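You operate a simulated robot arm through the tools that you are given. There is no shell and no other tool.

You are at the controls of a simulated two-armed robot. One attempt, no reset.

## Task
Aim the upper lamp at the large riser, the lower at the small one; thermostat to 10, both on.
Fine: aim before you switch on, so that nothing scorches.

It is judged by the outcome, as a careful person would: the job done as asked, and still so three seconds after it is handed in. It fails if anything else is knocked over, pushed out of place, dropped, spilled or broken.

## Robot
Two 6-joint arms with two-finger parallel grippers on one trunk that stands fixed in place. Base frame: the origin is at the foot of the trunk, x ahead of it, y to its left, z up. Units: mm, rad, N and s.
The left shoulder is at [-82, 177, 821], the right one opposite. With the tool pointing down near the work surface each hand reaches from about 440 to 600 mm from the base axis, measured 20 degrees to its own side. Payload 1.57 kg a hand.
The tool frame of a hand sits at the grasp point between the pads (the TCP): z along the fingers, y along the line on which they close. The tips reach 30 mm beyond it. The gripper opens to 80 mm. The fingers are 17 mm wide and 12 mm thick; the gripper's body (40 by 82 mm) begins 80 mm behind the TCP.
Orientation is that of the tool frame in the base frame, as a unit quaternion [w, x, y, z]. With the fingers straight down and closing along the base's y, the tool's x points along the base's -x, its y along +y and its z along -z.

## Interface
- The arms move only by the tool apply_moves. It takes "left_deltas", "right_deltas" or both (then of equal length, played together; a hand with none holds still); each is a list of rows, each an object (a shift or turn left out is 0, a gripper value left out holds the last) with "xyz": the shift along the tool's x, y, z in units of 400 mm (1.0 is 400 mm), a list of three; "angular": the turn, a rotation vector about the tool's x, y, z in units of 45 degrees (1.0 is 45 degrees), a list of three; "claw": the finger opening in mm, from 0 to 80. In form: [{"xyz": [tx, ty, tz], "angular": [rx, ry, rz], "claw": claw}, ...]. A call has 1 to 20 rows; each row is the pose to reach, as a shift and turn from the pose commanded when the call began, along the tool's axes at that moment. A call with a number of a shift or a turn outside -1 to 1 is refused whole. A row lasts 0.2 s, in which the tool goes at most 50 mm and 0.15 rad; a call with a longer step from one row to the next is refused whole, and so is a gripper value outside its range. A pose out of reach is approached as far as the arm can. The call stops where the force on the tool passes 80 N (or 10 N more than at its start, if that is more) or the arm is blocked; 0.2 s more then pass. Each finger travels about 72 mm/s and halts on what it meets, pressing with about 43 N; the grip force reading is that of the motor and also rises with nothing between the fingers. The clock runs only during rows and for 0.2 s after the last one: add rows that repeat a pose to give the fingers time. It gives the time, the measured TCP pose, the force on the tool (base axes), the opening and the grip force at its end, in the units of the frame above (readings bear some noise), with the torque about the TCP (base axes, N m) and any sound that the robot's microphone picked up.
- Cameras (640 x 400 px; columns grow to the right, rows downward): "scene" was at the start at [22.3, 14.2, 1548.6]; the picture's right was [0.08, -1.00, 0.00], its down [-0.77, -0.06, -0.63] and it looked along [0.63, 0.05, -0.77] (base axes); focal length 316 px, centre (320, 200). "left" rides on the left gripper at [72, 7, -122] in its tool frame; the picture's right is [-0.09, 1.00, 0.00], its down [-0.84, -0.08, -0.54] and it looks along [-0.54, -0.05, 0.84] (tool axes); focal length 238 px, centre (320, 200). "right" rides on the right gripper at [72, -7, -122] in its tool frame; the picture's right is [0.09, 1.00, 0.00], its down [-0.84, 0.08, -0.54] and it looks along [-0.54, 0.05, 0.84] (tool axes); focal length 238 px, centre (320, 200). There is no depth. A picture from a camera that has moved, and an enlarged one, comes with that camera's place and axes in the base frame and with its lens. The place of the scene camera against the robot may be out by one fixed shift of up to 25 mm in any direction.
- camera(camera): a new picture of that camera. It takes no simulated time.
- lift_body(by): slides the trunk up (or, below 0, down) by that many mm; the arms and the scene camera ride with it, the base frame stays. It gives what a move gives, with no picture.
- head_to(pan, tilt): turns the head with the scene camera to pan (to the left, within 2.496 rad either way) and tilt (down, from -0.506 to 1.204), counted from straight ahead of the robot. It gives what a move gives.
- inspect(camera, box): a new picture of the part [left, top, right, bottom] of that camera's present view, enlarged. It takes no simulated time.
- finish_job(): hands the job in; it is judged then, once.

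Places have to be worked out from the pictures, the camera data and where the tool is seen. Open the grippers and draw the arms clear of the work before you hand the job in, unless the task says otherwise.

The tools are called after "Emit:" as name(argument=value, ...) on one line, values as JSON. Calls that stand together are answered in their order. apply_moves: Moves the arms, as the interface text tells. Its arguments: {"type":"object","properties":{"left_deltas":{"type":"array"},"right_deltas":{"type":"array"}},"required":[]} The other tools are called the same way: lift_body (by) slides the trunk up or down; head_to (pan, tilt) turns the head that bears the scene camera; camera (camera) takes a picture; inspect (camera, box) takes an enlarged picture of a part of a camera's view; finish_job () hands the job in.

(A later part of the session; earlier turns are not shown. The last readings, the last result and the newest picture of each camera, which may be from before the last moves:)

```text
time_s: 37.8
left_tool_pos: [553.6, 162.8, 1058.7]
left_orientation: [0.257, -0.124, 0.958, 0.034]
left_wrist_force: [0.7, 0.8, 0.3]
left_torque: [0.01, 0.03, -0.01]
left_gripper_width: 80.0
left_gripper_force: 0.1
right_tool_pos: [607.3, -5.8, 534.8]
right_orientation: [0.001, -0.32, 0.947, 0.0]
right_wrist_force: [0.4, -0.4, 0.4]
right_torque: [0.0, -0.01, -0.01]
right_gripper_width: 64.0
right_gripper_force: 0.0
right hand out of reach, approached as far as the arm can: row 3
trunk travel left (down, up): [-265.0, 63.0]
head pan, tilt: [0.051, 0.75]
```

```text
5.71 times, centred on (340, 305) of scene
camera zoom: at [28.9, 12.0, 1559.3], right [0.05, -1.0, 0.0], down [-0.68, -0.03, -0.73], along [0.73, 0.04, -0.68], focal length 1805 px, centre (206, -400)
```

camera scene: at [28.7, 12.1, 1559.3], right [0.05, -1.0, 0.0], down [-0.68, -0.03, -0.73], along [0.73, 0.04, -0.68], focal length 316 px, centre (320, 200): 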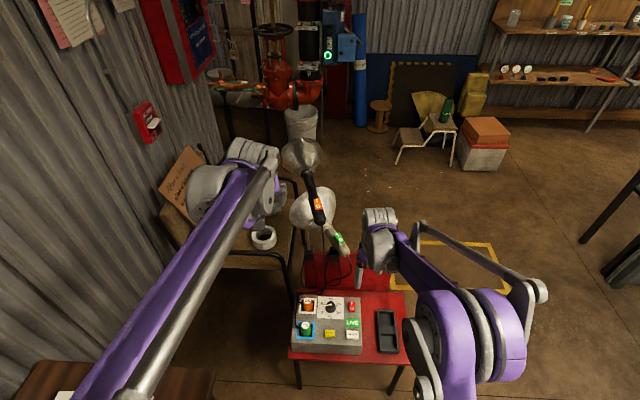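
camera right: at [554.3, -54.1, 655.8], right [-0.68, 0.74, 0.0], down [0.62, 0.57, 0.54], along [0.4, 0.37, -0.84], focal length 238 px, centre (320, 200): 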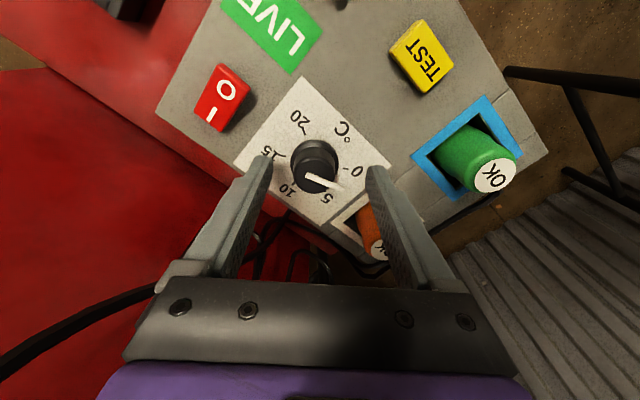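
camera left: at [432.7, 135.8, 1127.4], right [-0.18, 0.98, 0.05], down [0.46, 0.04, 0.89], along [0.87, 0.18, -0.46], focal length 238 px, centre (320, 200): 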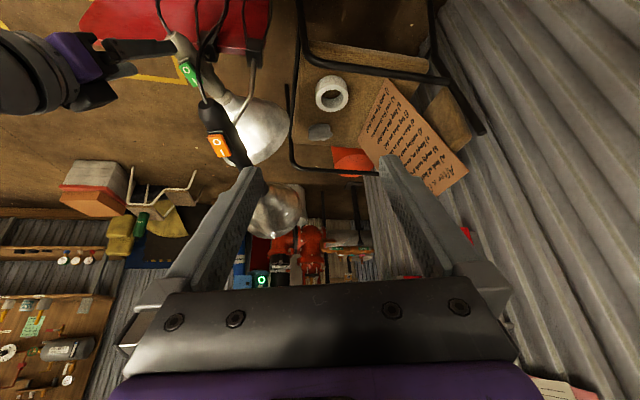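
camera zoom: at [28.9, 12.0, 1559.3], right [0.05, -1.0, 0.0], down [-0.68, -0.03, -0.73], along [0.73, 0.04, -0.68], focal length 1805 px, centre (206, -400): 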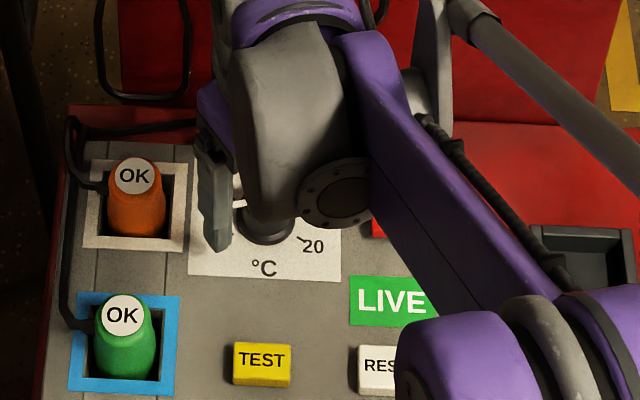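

The arm ran out of reach at z≈535 with the shoulder this high, so the trunk must come down. I raise the hand back first and look at what lies beneath both arms before lowering.

Emit:
apply_moves(right_deltas=[{"xyz": [0, 0, -0.03]}, {"xyz": [0, 0, -0.08]}, {"xyz": [0.05, -0.03, -0.15]}, {"xyz": [0.1, -0.06, -0.22]}])

Emit:
head_to(pan=0.8, tilt=1.1)

Emit:
camera(camera="scene")

Emit:
head_to(pan=-0.6, tilt=1.0)

Emit:
camera(camera="scene")

```text
time_s: 38.8
left_tool_pos: [553.7, 162.0, 1058.6]
left_orientation: [0.256, -0.125, 0.958, 0.034]
left_wrist_force: [0.4, -0.2, -0.1]
left_torque: [-0.03, -0.05, -0.03]
left_gripper_width: 80.1
left_gripper_force: 0.0
right_tool_pos: [591.8, -51.2, 624.6]
right_orientation: [0.0, -0.32, 0.947, 0.0]
right_wrist_force: [0.1, -0.6, -0.7]
right_torque: [0.0, 0.02, -0.01]
right_gripper_width: 63.9
right_gripper_force: 0.1
trunk travel left (down, up): [-265.0, 63.0]
head pan, tilt: [0.051, 0.75]
```

```text
time_s: 39.9
left_tool_pos: [554.5, 162.2, 1059.0]
left_orientation: [0.257, -0.123, 0.958, 0.033]
left_wrist_force: [0.7, 0.1, -0.4]
left_torque: [-0.01, 0.03, 0.0]
left_gripper_width: 80.1
left_gripper_force: 0.0
right_tool_pos: [592.8, -50.9, 624.0]
right_orientation: [0.0, -0.319, 0.948, -0.001]
right_wrist_force: [0.7, 0.2, 0.3]
right_torque: [-0.01, 0.01, 0.0]
right_gripper_width: 63.8
right_gripper_force: 0.1
trunk travel left (down, up): [-265.0, 63.0]
head pan, tilt: [0.799, 1.1]
```

```text
taken
camera scene: at [-9.7, 53.0, 1533.6], right [0.72, -0.7, 0.0], down [-0.62, -0.64, -0.45], along [0.32, 0.33, -0.89], focal length 316 px, centre (320, 200)
```

scene: 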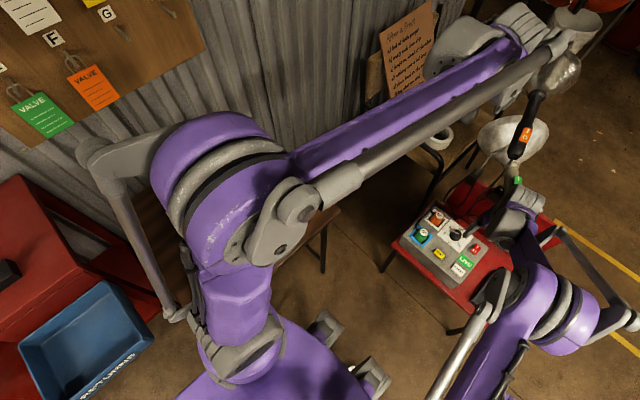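

```text
time_s: 41.4
left_tool_pos: [554.0, 162.5, 1058.7]
left_orientation: [0.257, -0.125, 0.958, 0.033]
left_wrist_force: [-0.1, 0.1, 0.0]
left_torque: [0.01, 0.01, 0.05]
left_gripper_width: 79.8
left_gripper_force: 0.0
right_tool_pos: [592.6, -50.2, 624.7]
right_orientation: [0.0, -0.32, 0.947, -0.001]
right_wrist_force: [-0.2, 0.6, 0.1]
right_torque: [0.02, -0.03, -0.03]
right_gripper_width: 63.7
right_gripper_force: 0.1
trunk travel left (down, up): [-265.0, 63.0]
head pan, tilt: [-0.6, 1.0]
```

```text
taken
camera scene: at [3.6, -31.5, 1540.2], right [-0.56, -0.83, 0.0], down [-0.69, 0.48, -0.54], along [0.45, -0.3, -0.84], focal length 316 px, centre (320, 200)
```

scene: 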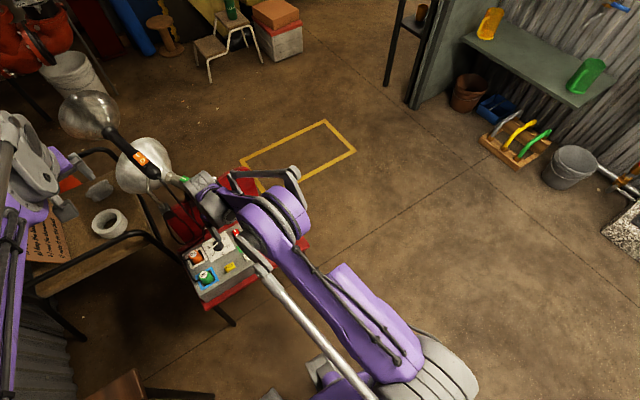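

The elbows ride high and nothing lies close beneath the arms apart from a table well below the left elbow. I raise the right hand first, then lower the trunk in steps.

Emit:
apply_moves(right_deltas=[{"xyz": [0.02, -0.01, -0.08]}, {"xyz": [0.03, -0.02, -0.17]}, {"xyz": [0.04, -0.03, -0.26]}, {"xyz": [0.05, -0.04, -0.35]}])

Emit:
lift_body(by=-60)

Emit:
head_to(pan=0.8, tilt=1.1)

Emit:
camera(camera="scene")

```text
time_s: 42.4
left_tool_pos: [554.3, 162.2, 1059.7]
left_orientation: [0.258, -0.124, 0.958, 0.033]
left_wrist_force: [0.1, -0.1, 0.7]
left_torque: [0.0, 0.02, 0.02]
left_gripper_width: 80.1
left_gripper_force: 0.1
right_tool_pos: [583.4, -74.7, 762.9]
right_orientation: [0.0, -0.32, 0.947, -0.001]
right_wrist_force: [0.6, -0.7, 0.4]
right_torque: [-0.01, 0.02, 0.0]
right_gripper_width: 64.1
right_gripper_force: 0.1
trunk travel left (down, up): [-265.0, 63.0]
head pan, tilt: [-0.6, 1.0]
```

```text
time_s: 43.4
left_tool_pos: [554.4, 165.2, 999.4]
left_orientation: [0.256, -0.124, 0.958, 0.033]
left_wrist_force: [0.0, 0.8, 0.5]
left_torque: [-0.02, -0.04, 0.01]
left_gripper_width: 80.1
left_gripper_force: 0.0
right_tool_pos: [584.0, -74.5, 703.1]
right_orientation: [0.0, -0.32, 0.947, -0.001]
right_wrist_force: [0.0, 0.9, -0.1]
right_torque: [0.01, 0.02, -0.04]
right_gripper_width: 64.0
right_gripper_force: 0.0
trunk travel left (down, up): [-205.0, 123.0]
head pan, tilt: [-0.6, 1.0]
```

```text
time_s: 45.0
left_tool_pos: [553.3, 164.1, 998.8]
left_orientation: [0.256, -0.124, 0.958, 0.034]
left_wrist_force: [0.3, 0.5, 0.0]
left_torque: [-0.04, 0.01, 0.0]
left_gripper_width: 80.1
left_gripper_force: 0.0
right_tool_pos: [585.2, -75.2, 702.8]
right_orientation: [0.0, -0.32, 0.948, 0.0]
right_wrist_force: [0.0, -0.3, -1.0]
right_torque: [0.02, -0.03, -0.02]
right_gripper_width: 64.0
right_gripper_force: 0.1
trunk travel left (down, up): [-205.0, 123.0]
head pan, tilt: [0.799, 1.1]
```

```text
taken
camera scene: at [-7.9, 53.0, 1472.8], right [0.72, -0.7, 0.0], down [-0.62, -0.64, -0.45], along [0.32, 0.33, -0.89], focal length 316 px, centre (320, 200)
```

scene: 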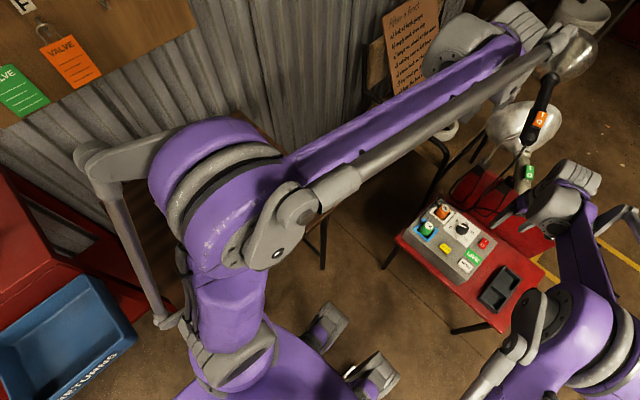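

No contact and good clearance. I lower another 60 mm and turn the head back to the panel.

Emit:
lift_body(by=-60)

Emit:
head_to(pan=0.0, tilt=0.9)

Emit:
camera(camera="scene")

Emit:
camera(camera="right")

```text
time_s: 46.0
left_tool_pos: [553.9, 164.4, 939.1]
left_orientation: [0.257, -0.125, 0.958, 0.034]
left_wrist_force: [0.1, 0.3, -0.1]
left_torque: [0.03, 0.01, 0.04]
left_gripper_width: 80.0
left_gripper_force: 0.0
right_tool_pos: [585.4, -74.8, 643.8]
right_orientation: [0.0, -0.32, 0.947, -0.001]
right_wrist_force: [0.1, -0.1, -0.6]
right_torque: [-0.02, -0.01, -0.04]
right_gripper_width: 64.0
right_gripper_force: 0.1
trunk travel left (down, up): [-145.0, 183.0]
head pan, tilt: [0.799, 1.1]
```

```text
time_s: 47.1
left_tool_pos: [553.4, 164.8, 938.7]
left_orientation: [0.258, -0.124, 0.958, 0.032]
left_wrist_force: [-0.6, -0.7, -0.4]
left_torque: [0.0, -0.01, 0.02]
left_gripper_width: 79.8
left_gripper_force: 0.1
right_tool_pos: [584.4, -74.8, 642.3]
right_orientation: [0.0, -0.32, 0.947, -0.001]
right_wrist_force: [0.1, 0.4, 0.1]
right_torque: [-0.02, -0.03, -0.02]
right_gripper_width: 64.4
right_gripper_force: 0.0
trunk travel left (down, up): [-145.0, 183.0]
head pan, tilt: [0.0, 0.901]
```

```text
taken
camera scene: at [30.8, 7.8, 1428.2], right [0.0, -1.0, 0.0], down [-0.78, 0.0, -0.62], along [0.62, 0.0, -0.78], focal length 316 px, centre (320, 200)
```

scene: 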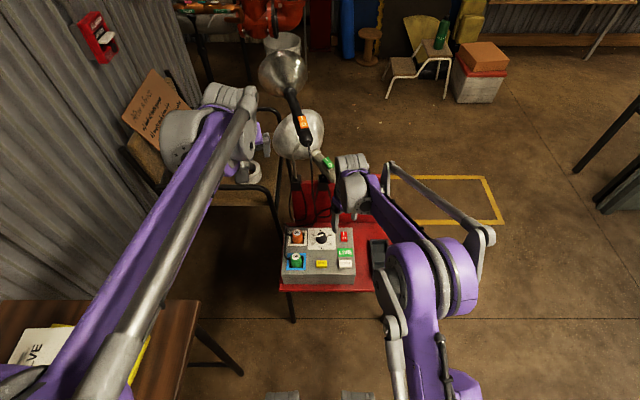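

```text
taken
camera right: at [531.1, -123.0, 764.7], right [-0.68, 0.74, 0.0], down [0.62, 0.57, 0.54], along [0.4, 0.37, -0.84], focal length 238 px, centre (320, 200)
```

right: 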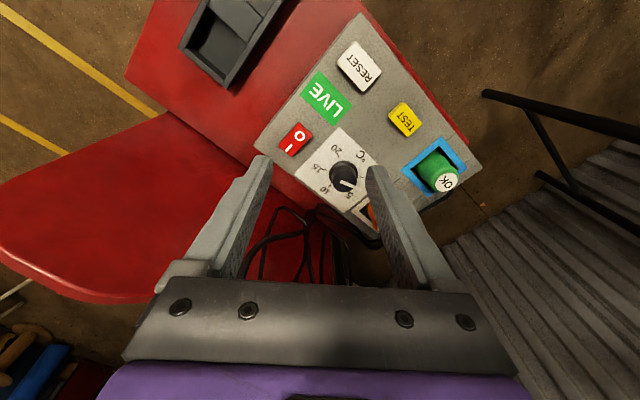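

The trunk is down 120 mm. From two poses the knob top comes to about (618, -1.5, 494) with its base ring near z 467. I go above it at z=560.

Emit:
apply_moves(right_deltas=[{"xyz": [-0.0356, 0.019, 0.0412], "claw": 64}, {"xyz": [-0.0711, 0.0379, 0.0823], "claw": 64}, {"xyz": [-0.1067, 0.0569, 0.1235], "claw": 64}, {"xyz": [-0.1422, 0.0758, 0.1646], "claw": 64}, {"xyz": [-0.1778, 0.0948, 0.2058], "claw": 64}])

Emit:
camera(camera="right")

Emit:
inspect(camera="right", box=[220, 60, 420, 220])

```text
time_s: 48.3
left_tool_pos: [554.1, 164.9, 938.5]
left_orientation: [0.256, -0.124, 0.958, 0.034]
left_wrist_force: [0.3, -0.2, 0.5]
left_torque: [0.01, -0.02, 0.03]
left_gripper_width: 80.3
left_gripper_force: 0.0
right_tool_pos: [619.0, -3.1, 560.3]
right_orientation: [0.001, -0.319, 0.948, -0.001]
right_wrist_force: [0.4, 0.0, -0.3]
right_torque: [0.02, -0.02, 0.03]
right_gripper_width: 64.1
right_gripper_force: 0.0
trunk travel left (down, up): [-145.0, 183.0]
head pan, tilt: [0.0, 0.901]
```

```text
taken
camera right: at [565.2, -50.9, 682.6], right [-0.68, 0.74, 0.0], down [0.62, 0.57, 0.54], along [0.4, 0.37, -0.84], focal length 238 px, centre (320, 200)
```

right: 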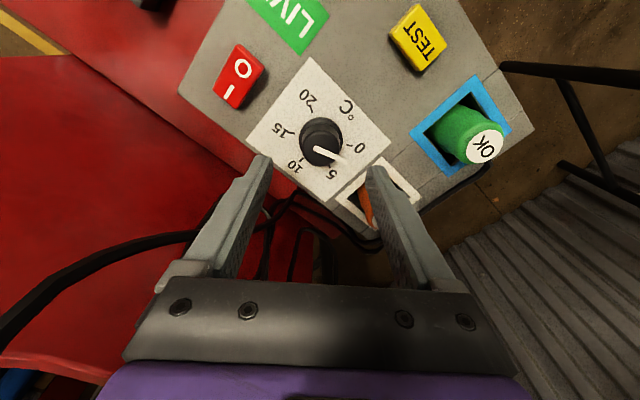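

```text
2.50 times, centred on (320, 140) of right
camera zoom: at [565.2, -50.9, 682.6], right [-0.68, 0.74, 0.0], down [0.62, 0.57, 0.54], along [0.4, 0.37, -0.84], focal length 596 px, centre (320, 350)
```

zoom: 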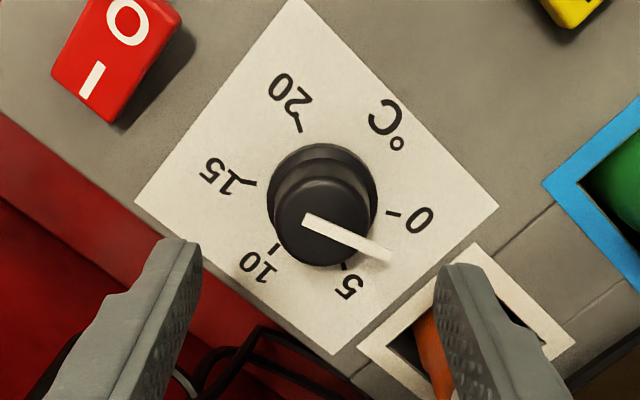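

The knob is centred under the fingers with clear room around. I descend to TCP z≈502 (tips near 472).

Emit:
apply_moves(right_deltas=[{"xyz": [-0.001, 0.001, 0.04], "claw": 64}, {"xyz": [-0.001, 0.002, 0.08], "claw": 64}, {"xyz": [-0.001, 0.002, 0.115], "claw": 64}, {"xyz": [-0.001, 0.002, 0.145], "claw": 64}])

Emit:
inspect(camera="right", box=[220, 80, 420, 240])

Emit:
inspect(camera="scene", box=[270, 200, 390, 300])

```text
time_s: 49.3
left_tool_pos: [551.0, 165.0, 942.5]
left_orientation: [0.259, -0.125, 0.957, 0.033]
left_wrist_force: [1.0, -0.6, 0.1]
left_torque: [-0.01, -0.02, -0.02]
left_gripper_width: 80.0
left_gripper_force: 0.0
right_tool_pos: [617.1, 1.0, 510.3]
right_orientation: [0.004, -0.32, 0.947, 0.0]
right_wrist_force: [8.4, 2.7, 70.5]
right_torque: [1.79, 1.36, -0.25]
right_gripper_width: 60.5
right_gripper_force: 0.0
trunk travel left (down, up): [-145.0, 183.0]
head pan, tilt: [0.0, 0.901]
```

```text
2.50 times, centred on (320, 160) of right
camera zoom: at [562.2, -48.5, 631.5], right [-0.68, 0.74, 0.0], down [0.62, 0.57, 0.55], along [0.4, 0.37, -0.84], focal length 596 px, centre (320, 300)
```

zoom: 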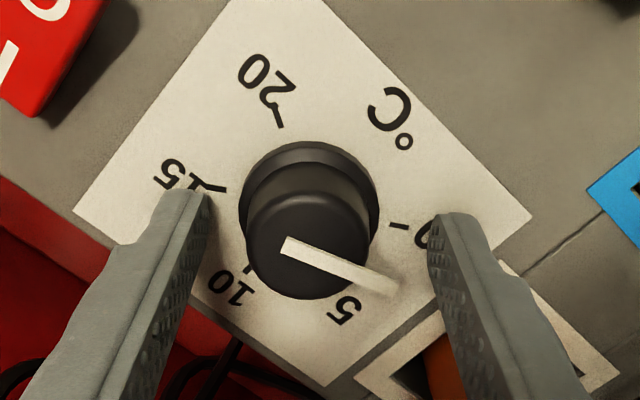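

```text
4.00 times, centred on (330, 250) of scene
camera zoom: at [24.7, 7.8, 1429.1], right [0.0, -1.0, 0.0], down [-0.78, 0.0, -0.62], along [0.62, 0.0, -0.78], focal length 1264 px, centre (280, 0)
```

zoom: 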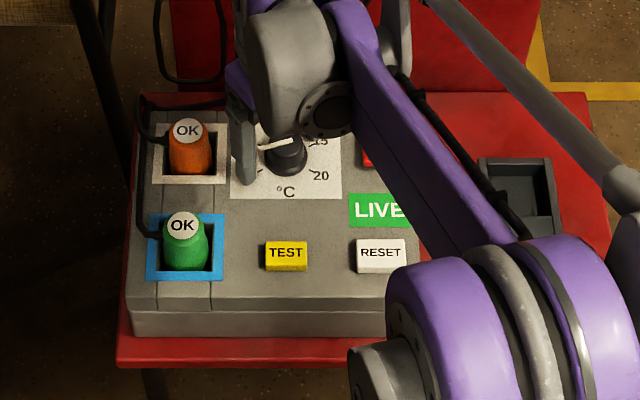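

The tips touched the panel top at about z 480 (70 N reading), so the panel is higher than I judged. I lift straight off by 12 mm so that the tips hang 4 mm above it.

Emit:
apply_moves(right_deltas=[{"xyz": [0, 0, -0.03]}, {"xyz": [0, 0, -0.03]}])

Emit:
inspect(camera="right", box=[220, 80, 420, 240])

Emit:
camera(camera="scene")

```text
time_s: 49.9
left_tool_pos: [553.8, 164.6, 938.8]
left_orientation: [0.256, -0.124, 0.958, 0.033]
left_wrist_force: [0.0, -0.2, 0.3]
left_torque: [-0.01, 0.0, -0.02]
left_gripper_width: 80.0
left_gripper_force: 0.0
right_tool_pos: [617.0, -1.2, 514.7]
right_orientation: [0.0, -0.32, 0.948, -0.001]
right_wrist_force: [0.0, 0.1, 0.0]
right_torque: [0.02, 0.01, 0.01]
right_gripper_width: 64.1
right_gripper_force: 0.1
trunk travel left (down, up): [-145.0, 183.0]
head pan, tilt: [0.0, 0.901]
```

```text
2.50 times, centred on (320, 160) of right
camera zoom: at [564.0, -49.6, 635.8], right [-0.68, 0.74, 0.0], down [0.62, 0.57, 0.54], along [0.4, 0.37, -0.84], focal length 596 px, centre (320, 300)
```

zoom: 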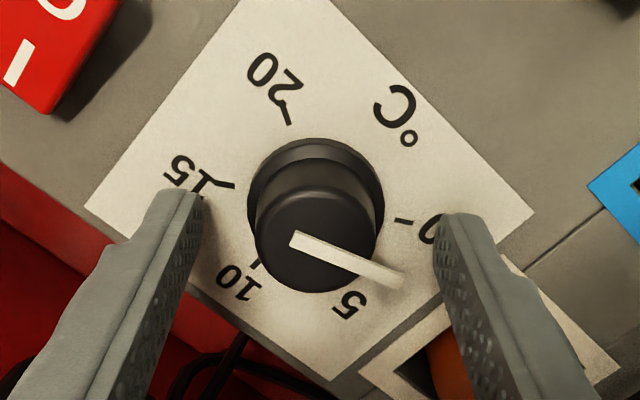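

```text
taken
camera scene: at [30.6, 7.9, 1428.0], right [0.0, -1.0, 0.0], down [-0.78, 0.0, -0.62], along [0.62, 0.0, -0.78], focal length 316 px, centre (320, 200)
```

scene: 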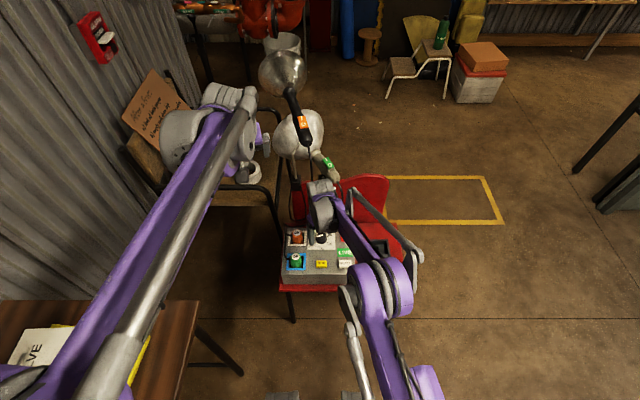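

No force now; with the panel at z 480 the knob lies at about (614.5, -4). The pointer bar overhangs the knob, so before gripping I turn the open fingers to yaw +65°, where they clear it, and centre on the knob.

Emit:
apply_moves(right_deltas=[{"xyz": [0.0046, -0.0009, 0], "angular": [0, 0, -0.155], "claw": 64}, {"xyz": [0.0092, -0.0018, 0], "angular": [0, 0, -0.311], "claw": 64}, {"xyz": [0.0092, -0.0018, 0], "angular": [0, 0, -0.466], "claw": 64}, {"xyz": [0.0092, -0.0018, 0], "angular": [0, 0, -0.622], "claw": 64}, {"xyz": [0.0092, -0.0018, 0], "angular": [0, 0, -0.622], "claw": 64}])

Emit:
inspect(camera="right", box=[220, 80, 420, 240])

Emit:
inspect(camera="scene", box=[270, 200, 390, 300])

```text
time_s: 51.1
left_tool_pos: [554.4, 164.2, 938.3]
left_orientation: [0.257, -0.124, 0.958, 0.033]
left_wrist_force: [1.2, -0.1, -0.2]
left_torque: [-0.03, 0.01, -0.03]
left_gripper_width: 80.2
left_gripper_force: 0.0
right_tool_pos: [614.8, -3.2, 514.8]
right_orientation: [0.001, -0.54, 0.842, -0.001]
right_wrist_force: [0.0, 0.5, 0.3]
right_torque: [0.01, 0.01, -0.02]
right_gripper_width: 64.1
right_gripper_force: 0.1
trunk travel left (down, up): [-145.0, 183.0]
head pan, tilt: [0.0, 0.901]
```

```text
2.50 times, centred on (320, 160) of right
camera zoom: at [590.9, -71.1, 636.3], right [-0.94, 0.33, 0.0], down [0.28, 0.79, 0.54], along [0.18, 0.51, -0.84], focal length 596 px, centre (320, 300)
```

zoom: 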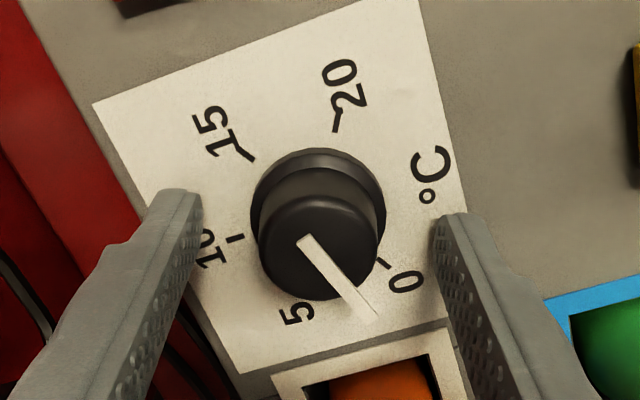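

```text
4.00 times, centred on (330, 250) of scene
camera zoom: at [30.8, 7.8, 1428.2], right [0.0, -1.0, 0.0], down [-0.78, 0.0, -0.62], along [0.62, 0.0, -0.78], focal length 1264 px, centre (280, 0)
```

zoom: 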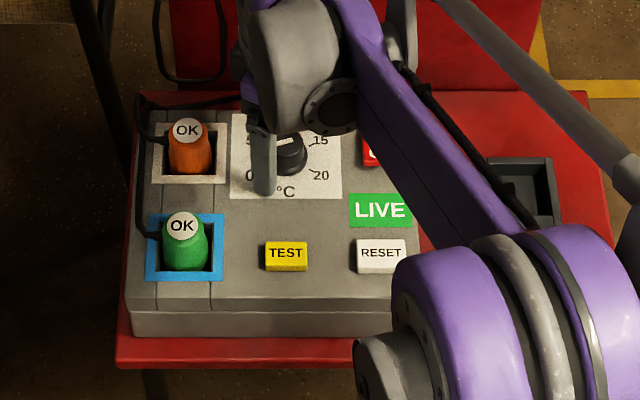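

The fingers now clear the pointer by about 50°. I close on the knob.

Emit:
apply_moves(right_deltas=[{"claw": 45}, {"claw": 35}, {"claw": 28}, {"claw": 28}, {"claw": 28}])

Emit:
inspect(camera="right", box=[220, 80, 420, 240])

```text
time_s: 52.3
left_tool_pos: [553.5, 164.7, 939.6]
left_orientation: [0.257, -0.125, 0.958, 0.033]
left_wrist_force: [0.0, 1.0, -0.7]
left_torque: [0.05, 0.02, 0.01]
left_gripper_width: 80.2
left_gripper_force: 0.1
right_tool_pos: [615.6, -3.8, 514.0]
right_orientation: [0.001, -0.54, 0.842, -0.001]
right_wrist_force: [10.1, -1.8, 3.3]
right_torque: [-0.07, -0.34, -0.01]
right_gripper_width: 36.4
right_gripper_force: 43.0
trunk travel left (down, up): [-145.0, 183.0]
head pan, tilt: [0.0, 0.901]
```

```text
2.50 times, centred on (320, 160) of right
camera zoom: at [591.1, -71.4, 636.3], right [-0.94, 0.33, 0.0], down [0.28, 0.79, 0.54], along [0.18, 0.51, -0.84], focal length 596 px, centre (320, 300)
```

zoom: 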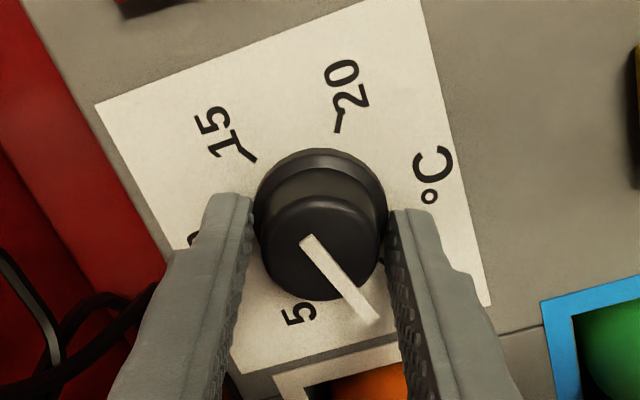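

The knob is gripped at 36 mm. I turn it clockwise (seen from above) by 43° in the first go and check.

Emit:
apply_moves(right_deltas=[{"xyz": [0, -0.0005, 0], "angular": [0, 0, 0.12]}, {"xyz": [0.0001, -0.0009, 0], "angular": [0, 0, 0.24]}, {"xyz": [0.0002, -0.0014, 0], "angular": [0, 0, 0.36]}, {"xyz": [0.0004, -0.0018, 0], "angular": [0, 0, 0.48]}, {"xyz": [0.0006, -0.0023, 0], "angular": [0, 0, 0.6]}, {"xyz": [0.0008, -0.0027, 0], "angular": [0, 0, 0.72]}, {"xyz": [0.0011, -0.0031, 0], "angular": [0, 0, 0.84]}, {"xyz": [0.0014, -0.0034, 0], "angular": [0, 0, 0.96]}, {"xyz": [0.0014, -0.0034, 0], "angular": [0, 0, 0.96]}])

Emit:
inspect(camera="right", box=[220, 80, 420, 240])

```text
time_s: 54.3
left_tool_pos: [553.9, 163.3, 939.1]
left_orientation: [0.257, -0.124, 0.958, 0.034]
left_wrist_force: [0.1, 0.2, -0.6]
left_torque: [0.01, -0.04, 0.05]
left_gripper_width: 80.1
left_gripper_force: 0.2
right_tool_pos: [616.1, -3.8, 514.7]
right_orientation: [0.0, -0.19, 0.982, -0.001]
right_wrist_force: [11.6, -0.8, 8.6]
right_torque: [-0.42, 0.48, 0.04]
right_gripper_width: 36.1
right_gripper_force: 42.8
trunk travel left (down, up): [-145.0, 183.0]
head pan, tilt: [0.0, 0.901]
```

```text
2.50 times, centred on (320, 160) of right
camera zoom: at [551.8, -37.2, 636.3], right [-0.46, 0.89, 0.0], down [0.75, 0.39, 0.54], along [0.48, 0.25, -0.84], focal length 596 px, centre (320, 300)
```

zoom: 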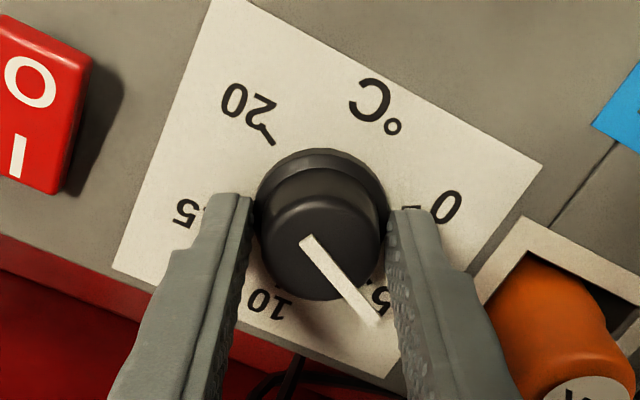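

The knob turned with the gripper, the pointer now just short of 5 as expected. I continue another 43°.

Emit:
apply_moves(right_deltas=[{"xyz": [0, -0.0005, 0], "angular": [0, 0, 0.12]}, {"xyz": [0.0001, -0.0009, 0], "angular": [0, 0, 0.24]}, {"xyz": [0.0002, -0.0014, 0], "angular": [0, 0, 0.36]}, {"xyz": [0.0004, -0.0018, 0], "angular": [0, 0, 0.48]}, {"xyz": [0.0006, -0.0023, 0], "angular": [0, 0, 0.6]}, {"xyz": [0.0008, -0.0027, 0], "angular": [0, 0, 0.72]}, {"xyz": [0.0011, -0.0031, 0], "angular": [0, 0, 0.84]}, {"xyz": [0.0014, -0.0034, 0], "angular": [0, 0, 0.96]}, {"xyz": [0.0014, -0.0034, 0], "angular": [0, 0, 0.96]}])

Emit:
inspect(camera="right", box=[220, 80, 420, 240])

```text
time_s: 56.3
left_tool_pos: [554.0, 164.5, 938.6]
left_orientation: [0.257, -0.124, 0.958, 0.033]
left_wrist_force: [-1.0, -1.0, 0.6]
left_torque: [-0.01, 0.0, 0.0]
left_gripper_width: 79.9
left_gripper_force: 0.0
right_tool_pos: [616.4, -5.8, 514.5]
right_orientation: [0.0, 0.184, 0.983, 0.001]
right_wrist_force: [-6.5, 5.0, -0.5]
right_torque: [-0.02, 0.17, 0.04]
right_gripper_width: 36.1
right_gripper_force: 42.3
trunk travel left (down, up): [-145.0, 183.0]
head pan, tilt: [0.0, 0.901]
```

```text
2.50 times, centred on (320, 160) of right
camera zoom: at [546.7, 14.6, 636.4], right [0.27, 0.96, 0.0], down [0.81, -0.23, 0.54], along [0.52, -0.15, -0.84], focal length 596 px, centre (320, 300)
```

zoom: 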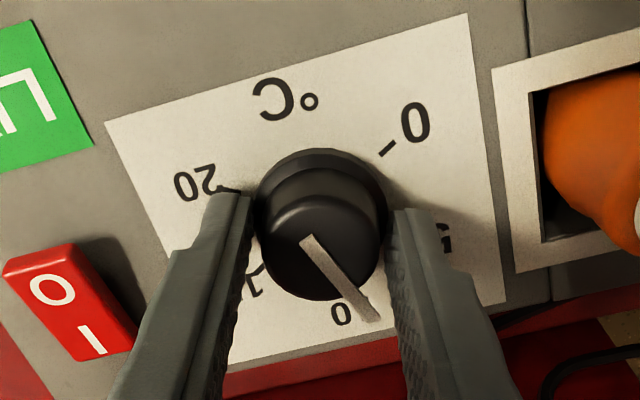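

Total turn so far is 86.5°, so the pointer is at about 8.2. I turn another 20°.

Emit:
apply_moves(right_deltas=[{"xyz": [0, -0.0005, 0], "angular": [0, 0, 0.12]}, {"xyz": [0.0001, -0.0009, 0], "angular": [0, 0, 0.24]}, {"xyz": [0.0002, -0.0014, 0], "angular": [0, 0, 0.36]}, {"xyz": [0.0003, -0.0017, 0], "angular": [0, 0, 0.45]}, {"xyz": [0.0003, -0.0017, 0], "angular": [0, 0, 0.45]}])

Emit:
inspect(camera="right", box=[220, 80, 420, 240])

Emit:
inspect(camera="scene", box=[270, 200, 390, 300])

```text
time_s: 57.5
left_tool_pos: [553.3, 164.0, 938.9]
left_orientation: [0.257, -0.124, 0.958, 0.033]
left_wrist_force: [0.3, -0.2, -0.3]
left_torque: [0.0, -0.03, -0.03]
left_gripper_width: 80.1
left_gripper_force: 0.0
right_tool_pos: [615.3, -6.2, 513.7]
right_orientation: [0.001, 0.353, 0.935, 0.001]
right_wrist_force: [2.9, 9.8, 6.1]
right_torque: [0.69, 0.24, 0.04]
right_gripper_width: 36.1
right_gripper_force: 42.4
trunk travel left (down, up): [-145.0, 183.0]
head pan, tilt: [0.0, 0.901]
```

```text
2.50 times, centred on (320, 160) of right
camera zoom: at [557.2, 36.9, 636.3], right [0.59, 0.81, 0.0], down [0.68, -0.5, 0.54], along [0.44, -0.32, -0.84], focal length 596 px, centre (320, 300)
```

zoom: 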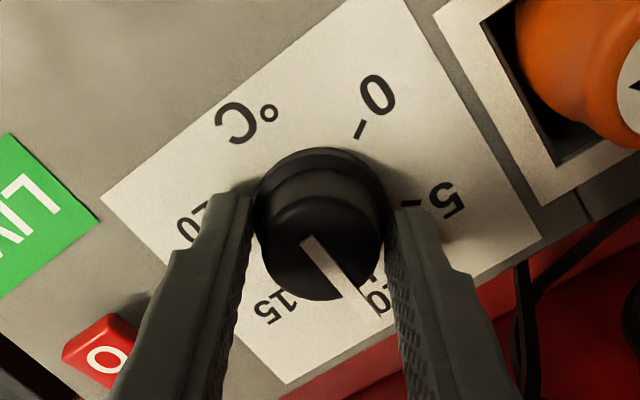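

```text
4.00 times, centred on (330, 250) of scene
camera zoom: at [30.5, 8.4, 1428.2], right [0.0, -1.0, 0.0], down [-0.78, 0.0, -0.62], along [0.62, 0.0, -0.78], focal length 1264 px, centre (280, 0)
```

zoom: 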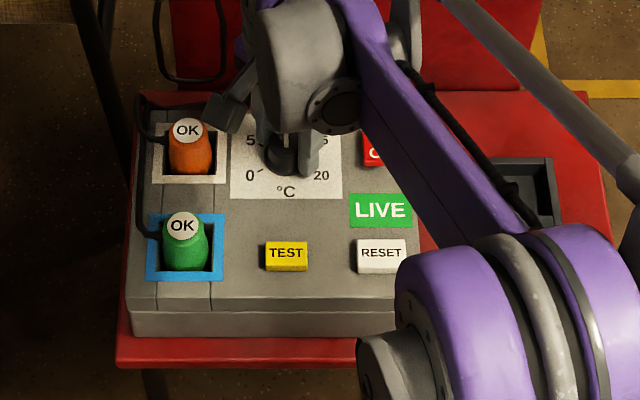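

The total turn is about 106.7°. I open and lift off to read the dial unobstructed.

Emit:
apply_moves(right_deltas=[{"claw": 50}, {"claw": 60}, {"claw": 60}, {"xyz": [0, 0, -0.05], "claw": 60}, {"xyz": [0, 0, -0.11], "claw": 60}, {"xyz": [0.05, 0, -0.2], "claw": 60}])

Emit:
camera(camera="right")

Emit:
inspect(camera="right", box=[240, 60, 400, 200])

Emit:
inspect(camera="scene", box=[290, 220, 370, 280])

```text
time_s: 58.9
left_tool_pos: [553.3, 165.3, 939.0]
left_orientation: [0.257, -0.124, 0.958, 0.033]
left_wrist_force: [0.1, -0.1, -0.5]
left_torque: [-0.04, -0.01, -0.03]
left_gripper_width: 79.8
left_gripper_force: 0.0
right_tool_pos: [600.6, 6.0, 597.0]
right_orientation: [0.0, 0.352, 0.936, 0.0]
right_wrist_force: [0.7, -0.9, -0.1]
right_torque: [-0.04, 0.0, 0.01]
right_gripper_width: 60.1
right_gripper_force: 0.0
trunk travel left (down, up): [-145.0, 183.0]
head pan, tilt: [0.0, 0.901]
```

```text
taken
camera right: at [542.2, 49.1, 718.0], right [0.59, 0.81, 0.0], down [0.68, -0.49, 0.54], along [0.44, -0.32, -0.84], focal length 238 px, centre (320, 200)
```

right: 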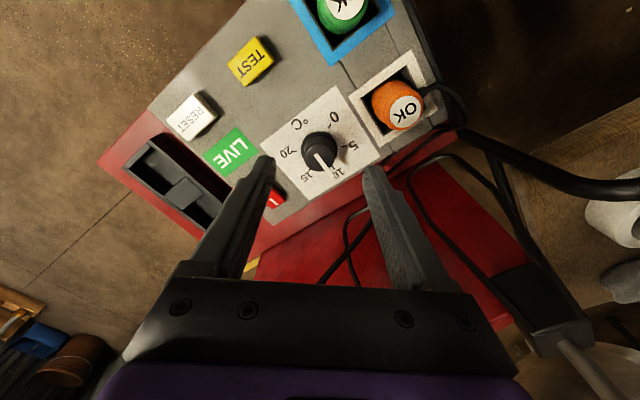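

```text
2.86 times, centred on (320, 130) of right
camera zoom: at [542.2, 49.1, 718.0], right [0.59, 0.81, 0.0], down [0.68, -0.49, 0.54], along [0.44, -0.32, -0.84], focal length 681 px, centre (320, 400)
```

zoom: 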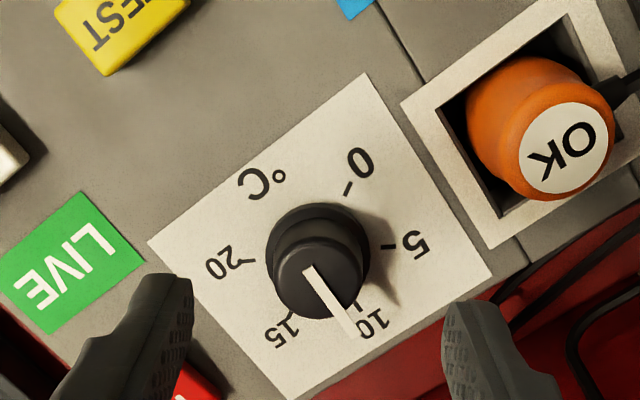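

```text
6.67 times, centred on (330, 250) of scene
camera zoom: at [29.9, 8.0, 1428.3], right [0.0, -1.0, 0.0], down [-0.78, 0.0, -0.62], along [0.62, 0.0, -0.78], focal length 2106 px, centre (253, -133)
```

zoom: 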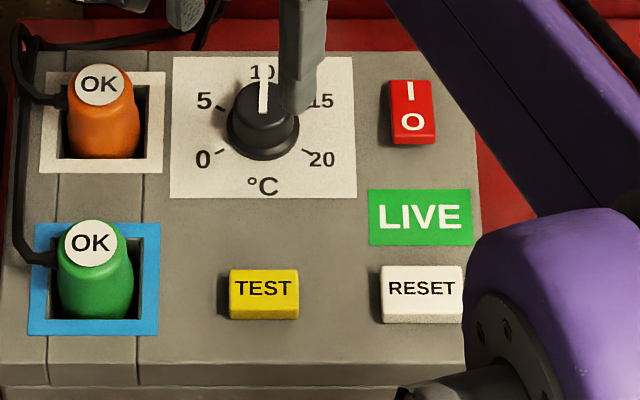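

In the in-line scene view the pointer stands straight at 10, and LIVE is lit. I now withdraw the right hand to the side and then raise the trunk again for the lamp switches.

Emit:
apply_moves(right_deltas=[{"xyz": [-0.0159, -0.0506, -0.0154], "angular": [0, 0, -0.143]}, {"xyz": [-0.0317, -0.1013, -0.0307], "angular": [0, 0, -0.286]}, {"xyz": [-0.0476, -0.1519, -0.0461], "angular": [0, 0, -0.429]}, {"xyz": [-0.0634, -0.2026, -0.0614], "angular": [0, 0, -0.571]}, {"xyz": [-0.0793, -0.2532, -0.0768], "angular": [0, 0, -0.714]}, {"xyz": [-0.0951, -0.3039, -0.0921], "angular": [0, 0, -0.857]}, {"xyz": [-0.111, -0.3545, -0.1075], "angular": [0, 0, -1.0]}])

Emit:
lift_body(by=120)

Emit:
head_to(pan=0.05, tilt=0.8)

Emit:
camera(camera="scene")

Emit:
inspect(camera="scene", box=[250, 140, 380, 250])

Emit:
inspect(camera="scene", box=[280, 250, 400, 350])

Emit:
camera(camera="left")

```text
time_s: 60.5
left_tool_pos: [553.8, 163.5, 938.5]
left_orientation: [0.256, -0.124, 0.958, 0.034]
left_wrist_force: [0.8, 0.0, -0.1]
left_torque: [0.0, 0.01, 0.01]
left_gripper_width: 79.8
left_gripper_force: 0.0
right_tool_pos: [540.5, -128.4, 636.4]
right_orientation: [0.0, -0.033, 0.999, 0.0]
right_wrist_force: [-0.4, -0.2, 0.0]
right_torque: [0.03, 0.0, -0.02]
right_gripper_width: 59.9
right_gripper_force: 0.0
trunk travel left (down, up): [-145.0, 183.0]
head pan, tilt: [0.0, 0.901]
```

```text
time_s: 62.0
left_tool_pos: [552.5, 163.8, 1059.2]
left_orientation: [0.256, -0.124, 0.958, 0.033]
left_wrist_force: [-0.6, -0.4, -0.5]
left_torque: [-0.01, -0.04, 0.0]
left_gripper_width: 80.0
left_gripper_force: 0.0
right_tool_pos: [540.7, -128.9, 756.9]
right_orientation: [0.001, -0.031, 1.0, 0.0]
right_wrist_force: [-0.4, 0.4, 0.0]
right_torque: [0.02, -0.04, 0.01]
right_gripper_width: 60.0
right_gripper_force: 0.0
trunk travel left (down, up): [-265.0, 63.0]
head pan, tilt: [0.0, 0.901]
```

```text
time_s: 62.7
left_tool_pos: [554.0, 164.0, 1058.8]
left_orientation: [0.256, -0.125, 0.958, 0.033]
left_wrist_force: [-0.2, 0.4, -0.7]
left_torque: [0.0, -0.02, 0.01]
left_gripper_width: 79.9
left_gripper_force: 0.1
right_tool_pos: [541.1, -129.5, 757.7]
right_orientation: [0.0, -0.031, 1.0, 0.001]
right_wrist_force: [0.5, -0.8, -0.1]
right_torque: [0.04, -0.03, -0.01]
right_gripper_width: 59.8
right_gripper_force: 0.0
trunk travel left (down, up): [-265.0, 63.0]
head pan, tilt: [0.051, 0.799]
```

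```text
taken
camera scene: at [26.8, 11.9, 1555.3], right [0.05, -1.0, 0.0], down [-0.72, -0.04, -0.7], along [0.7, 0.04, -0.72], focal length 316 px, centre (320, 200)
```

scene: 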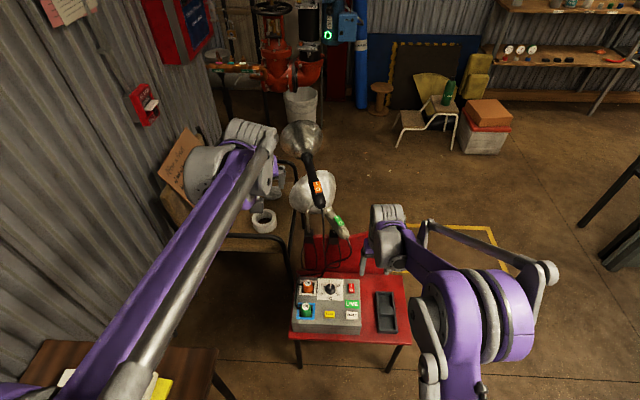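

```text
3.64 times, centred on (315, 195) of scene
camera zoom: at [26.8, 11.9, 1555.3], right [0.05, -1.0, 0.0], down [-0.72, -0.04, -0.7], along [0.7, 0.04, -0.72], focal length 1149 px, centre (338, 218)
```

zoom: 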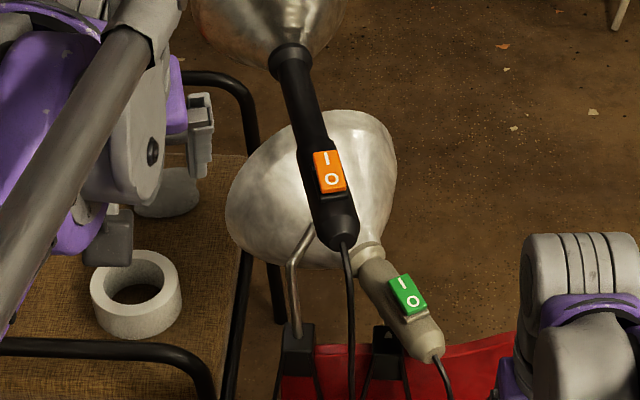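

```text
4.00 times, centred on (340, 300) of scene
camera zoom: at [26.8, 11.9, 1555.3], right [0.05, -1.0, 0.0], down [-0.72, -0.04, -0.7], along [0.7, 0.04, -0.72], focal length 1264 px, centre (240, -200)
```

zoom: 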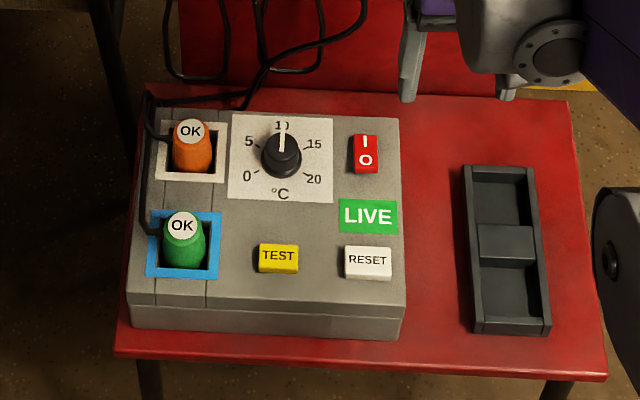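

```text
taken
camera left: at [432.8, 138.1, 1127.5], right [-0.18, 0.98, 0.05], down [0.46, 0.04, 0.89], along [0.87, 0.18, -0.46], focal length 238 px, centre (320, 200)
```

left: 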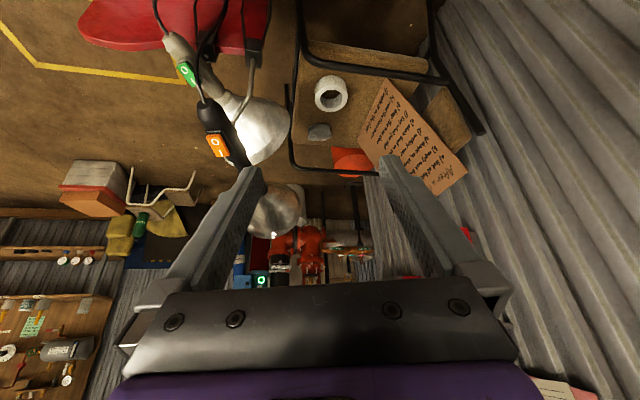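

The dial reads 10. I zoom in for a more careful check of both lamp azimuths before switching on.

Emit:
inspect(camera="scene", box=[305, 190, 385, 250])

Emit:
inspect(camera="scene", box=[270, 110, 370, 220])

Emit:
inspect(camera="left", box=[140, 0, 320, 180])

```text
6.67 times, centred on (345, 220) of scene
camera zoom: at [26.8, 11.9, 1555.3], right [0.05, -1.0, 0.0], down [-0.72, -0.04, -0.7], along [0.7, 0.04, -0.72], focal length 2106 px, centre (153, 67)
```

zoom: 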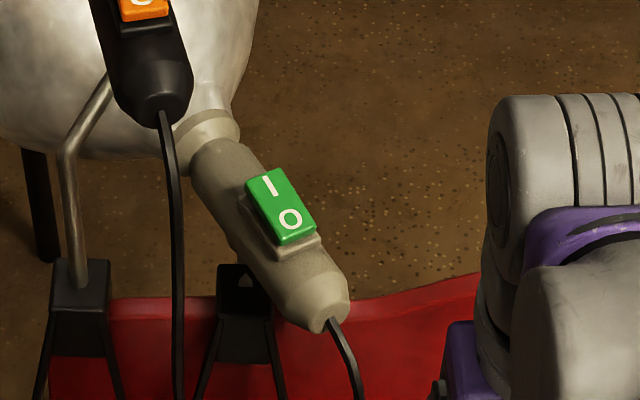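

```text
3.64 times, centred on (320, 165) of scene
camera zoom: at [26.8, 11.9, 1555.3], right [0.05, -1.0, 0.0], down [-0.72, -0.04, -0.7], along [0.7, 0.04, -0.72], focal length 1149 px, centre (320, 327)
```

zoom: 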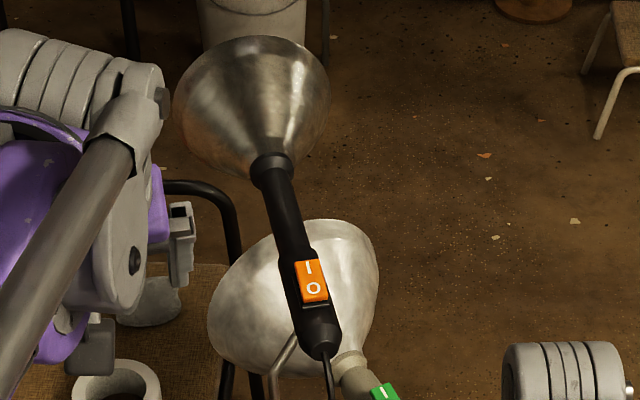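

```text
2.22 times, centred on (230, 90) of left
camera zoom: at [432.8, 138.1, 1127.5], right [-0.18, 0.98, 0.05], down [0.46, 0.04, 0.89], along [0.87, 0.18, -0.46], focal length 530 px, centre (520, 444)
```

zoom: 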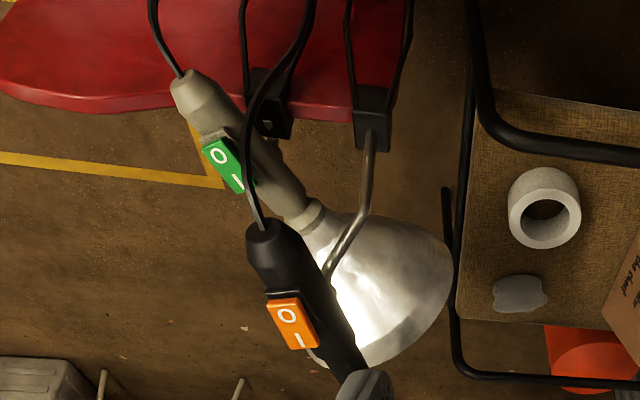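

Estimates of the lower lamp's azimuth scatter between 29° and 34°. I return the right hand to the aligned viewing pose behind the lower lamp (az 31.2°) to measure it properly before anything is switched on.

Emit:
apply_moves(right_deltas=[{"xyz": [-0.0452, 0.0174, -0.0102], "angular": [-0.0201, -0.0817, -0.075], "claw": 70}, {"xyz": [-0.0905, 0.0348, -0.0203], "angular": [-0.0402, -0.1634, -0.1501], "claw": 70}, {"xyz": [-0.1357, 0.0521, -0.0305], "angular": [-0.0603, -0.2451, -0.2251], "claw": 70}, {"xyz": [-0.1809, 0.0695, -0.0406], "angular": [-0.0804, -0.3268, -0.3001], "claw": 70}, {"xyz": [-0.2261, 0.0869, -0.0508], "angular": [-0.1006, -0.4085, -0.3752], "claw": 70}, {"xyz": [-0.2714, 0.1043, -0.061], "angular": [-0.1207, -0.4902, -0.4502], "claw": 70}, {"xyz": [-0.3166, 0.1216, -0.0711], "angular": [-0.1408, -0.5719, -0.5253], "claw": 70}, {"xyz": [-0.3618, 0.139, -0.0813], "angular": [-0.1609, -0.6536, -0.6003], "claw": 70}])

Emit:
inspect(camera="right", box=[240, 70, 400, 290])

Emit:
camera(camera="right")

```text
time_s: 64.5
left_tool_pos: [554.9, 163.3, 1058.1]
left_orientation: [0.257, -0.125, 0.958, 0.034]
left_wrist_force: [0.0, -0.2, -1.0]
left_torque: [-0.01, 0.0, 0.03]
left_gripper_width: 80.1
left_gripper_force: 0.1
right_tool_pos: [683.3, -63.8, 789.4]
right_orientation: [0.25, -0.261, 0.93, 0.069]
right_wrist_force: [0.8, 0.2, 0.1]
right_torque: [0.02, 0.0, -0.02]
right_gripper_width: 70.2
right_gripper_force: 0.0
trunk travel left (down, up): [-265.0, 63.0]
head pan, tilt: [0.051, 0.799]
```

```text
1.82 times, centred on (320, 180) of right
camera zoom: at [579.9, -133.8, 859.3], right [-0.59, 0.81, -0.05], down [0.35, 0.3, 0.89], along [0.73, 0.5, -0.46], focal length 433 px, centre (320, 236)
```

zoom: 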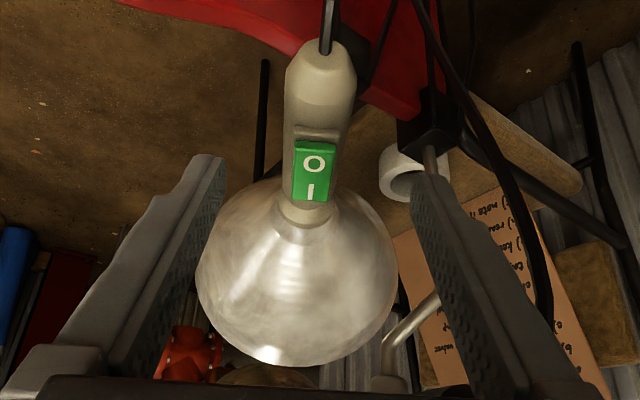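

```text
taken
camera right: at [579.9, -133.8, 859.3], right [-0.59, 0.81, -0.05], down [0.35, 0.3, 0.89], along [0.73, 0.5, -0.46], focal length 238 px, centre (320, 200)
```

right: 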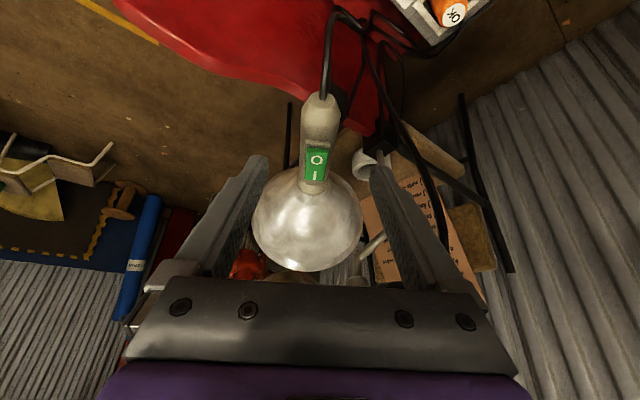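

The lower lamp measures about 30–31° here, in line with the small riser. The green rocker's I end lies about 94 mm ahead of the TCP; I close the gripper and move its tip to hover about 20 mm above that end.

Emit:
apply_moves(right_deltas=[{"claw": 30}, {"claw": 0}, {"claw": 0}, {"xyz": [-0.0407, -0.0013, 0.0375], "claw": 0}, {"xyz": [-0.0814, -0.0025, 0.075], "claw": 0}, {"xyz": [-0.1221, -0.0038, 0.1125], "claw": 0}, {"xyz": [-0.1628, -0.005, 0.15], "claw": 0}])

Emit:
camera(camera="right")

Emit:
inspect(camera="scene", box=[285, 160, 385, 250])

Emit:
inspect(camera="left", box=[120, 0, 300, 180])

```text
time_s: 66.1
left_tool_pos: [553.2, 165.4, 1057.7]
left_orientation: [0.257, -0.124, 0.958, 0.033]
left_wrist_force: [0.3, 0.7, 1.0]
left_torque: [0.02, 0.03, 0.01]
left_gripper_width: 80.0
left_gripper_force: 0.1
right_tool_pos: [756.2, -21.3, 768.9]
right_orientation: [0.249, -0.26, 0.93, 0.069]
right_wrist_force: [0.3, 0.1, -0.5]
right_torque: [-0.01, -0.02, 0.01]
right_gripper_width: 0.0
right_gripper_force: 21.2
trunk travel left (down, up): [-265.0, 63.0]
head pan, tilt: [0.051, 0.799]
```

```text
taken
camera right: at [654.2, -90.6, 839.8], right [-0.59, 0.81, -0.05], down [0.35, 0.3, 0.89], along [0.73, 0.5, -0.46], focal length 238 px, centre (320, 200)
```

right: 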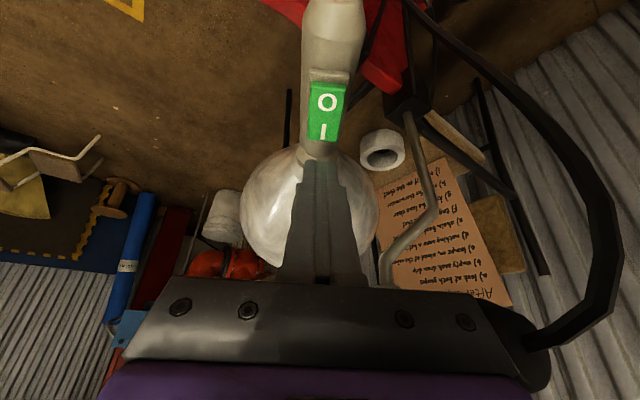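

```text
4.44 times, centred on (335, 205) of scene
camera zoom: at [27.1, 12.0, 1555.3], right [0.05, -1.0, 0.0], down [-0.72, -0.04, -0.7], along [0.7, 0.04, -0.72], focal length 1404 px, centre (253, 178)
```

zoom: 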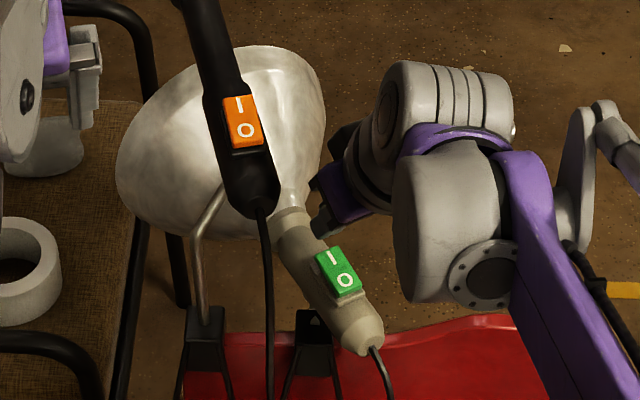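

```text
2.22 times, centred on (210, 90) of left
camera zoom: at [433.0, 138.2, 1127.4], right [-0.18, 0.98, 0.05], down [0.46, 0.04, 0.89], along [0.87, 0.18, -0.46], focal length 530 px, centre (564, 444)
```

zoom: 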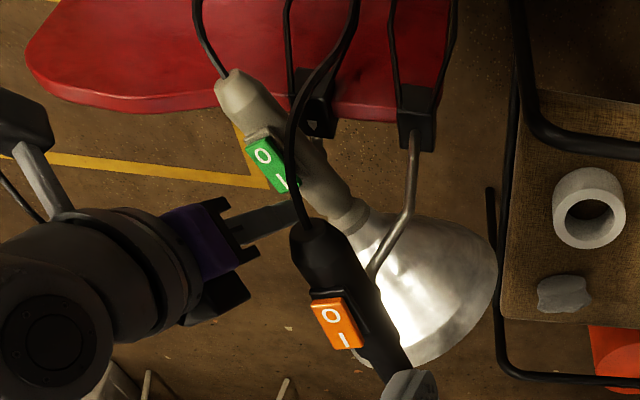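

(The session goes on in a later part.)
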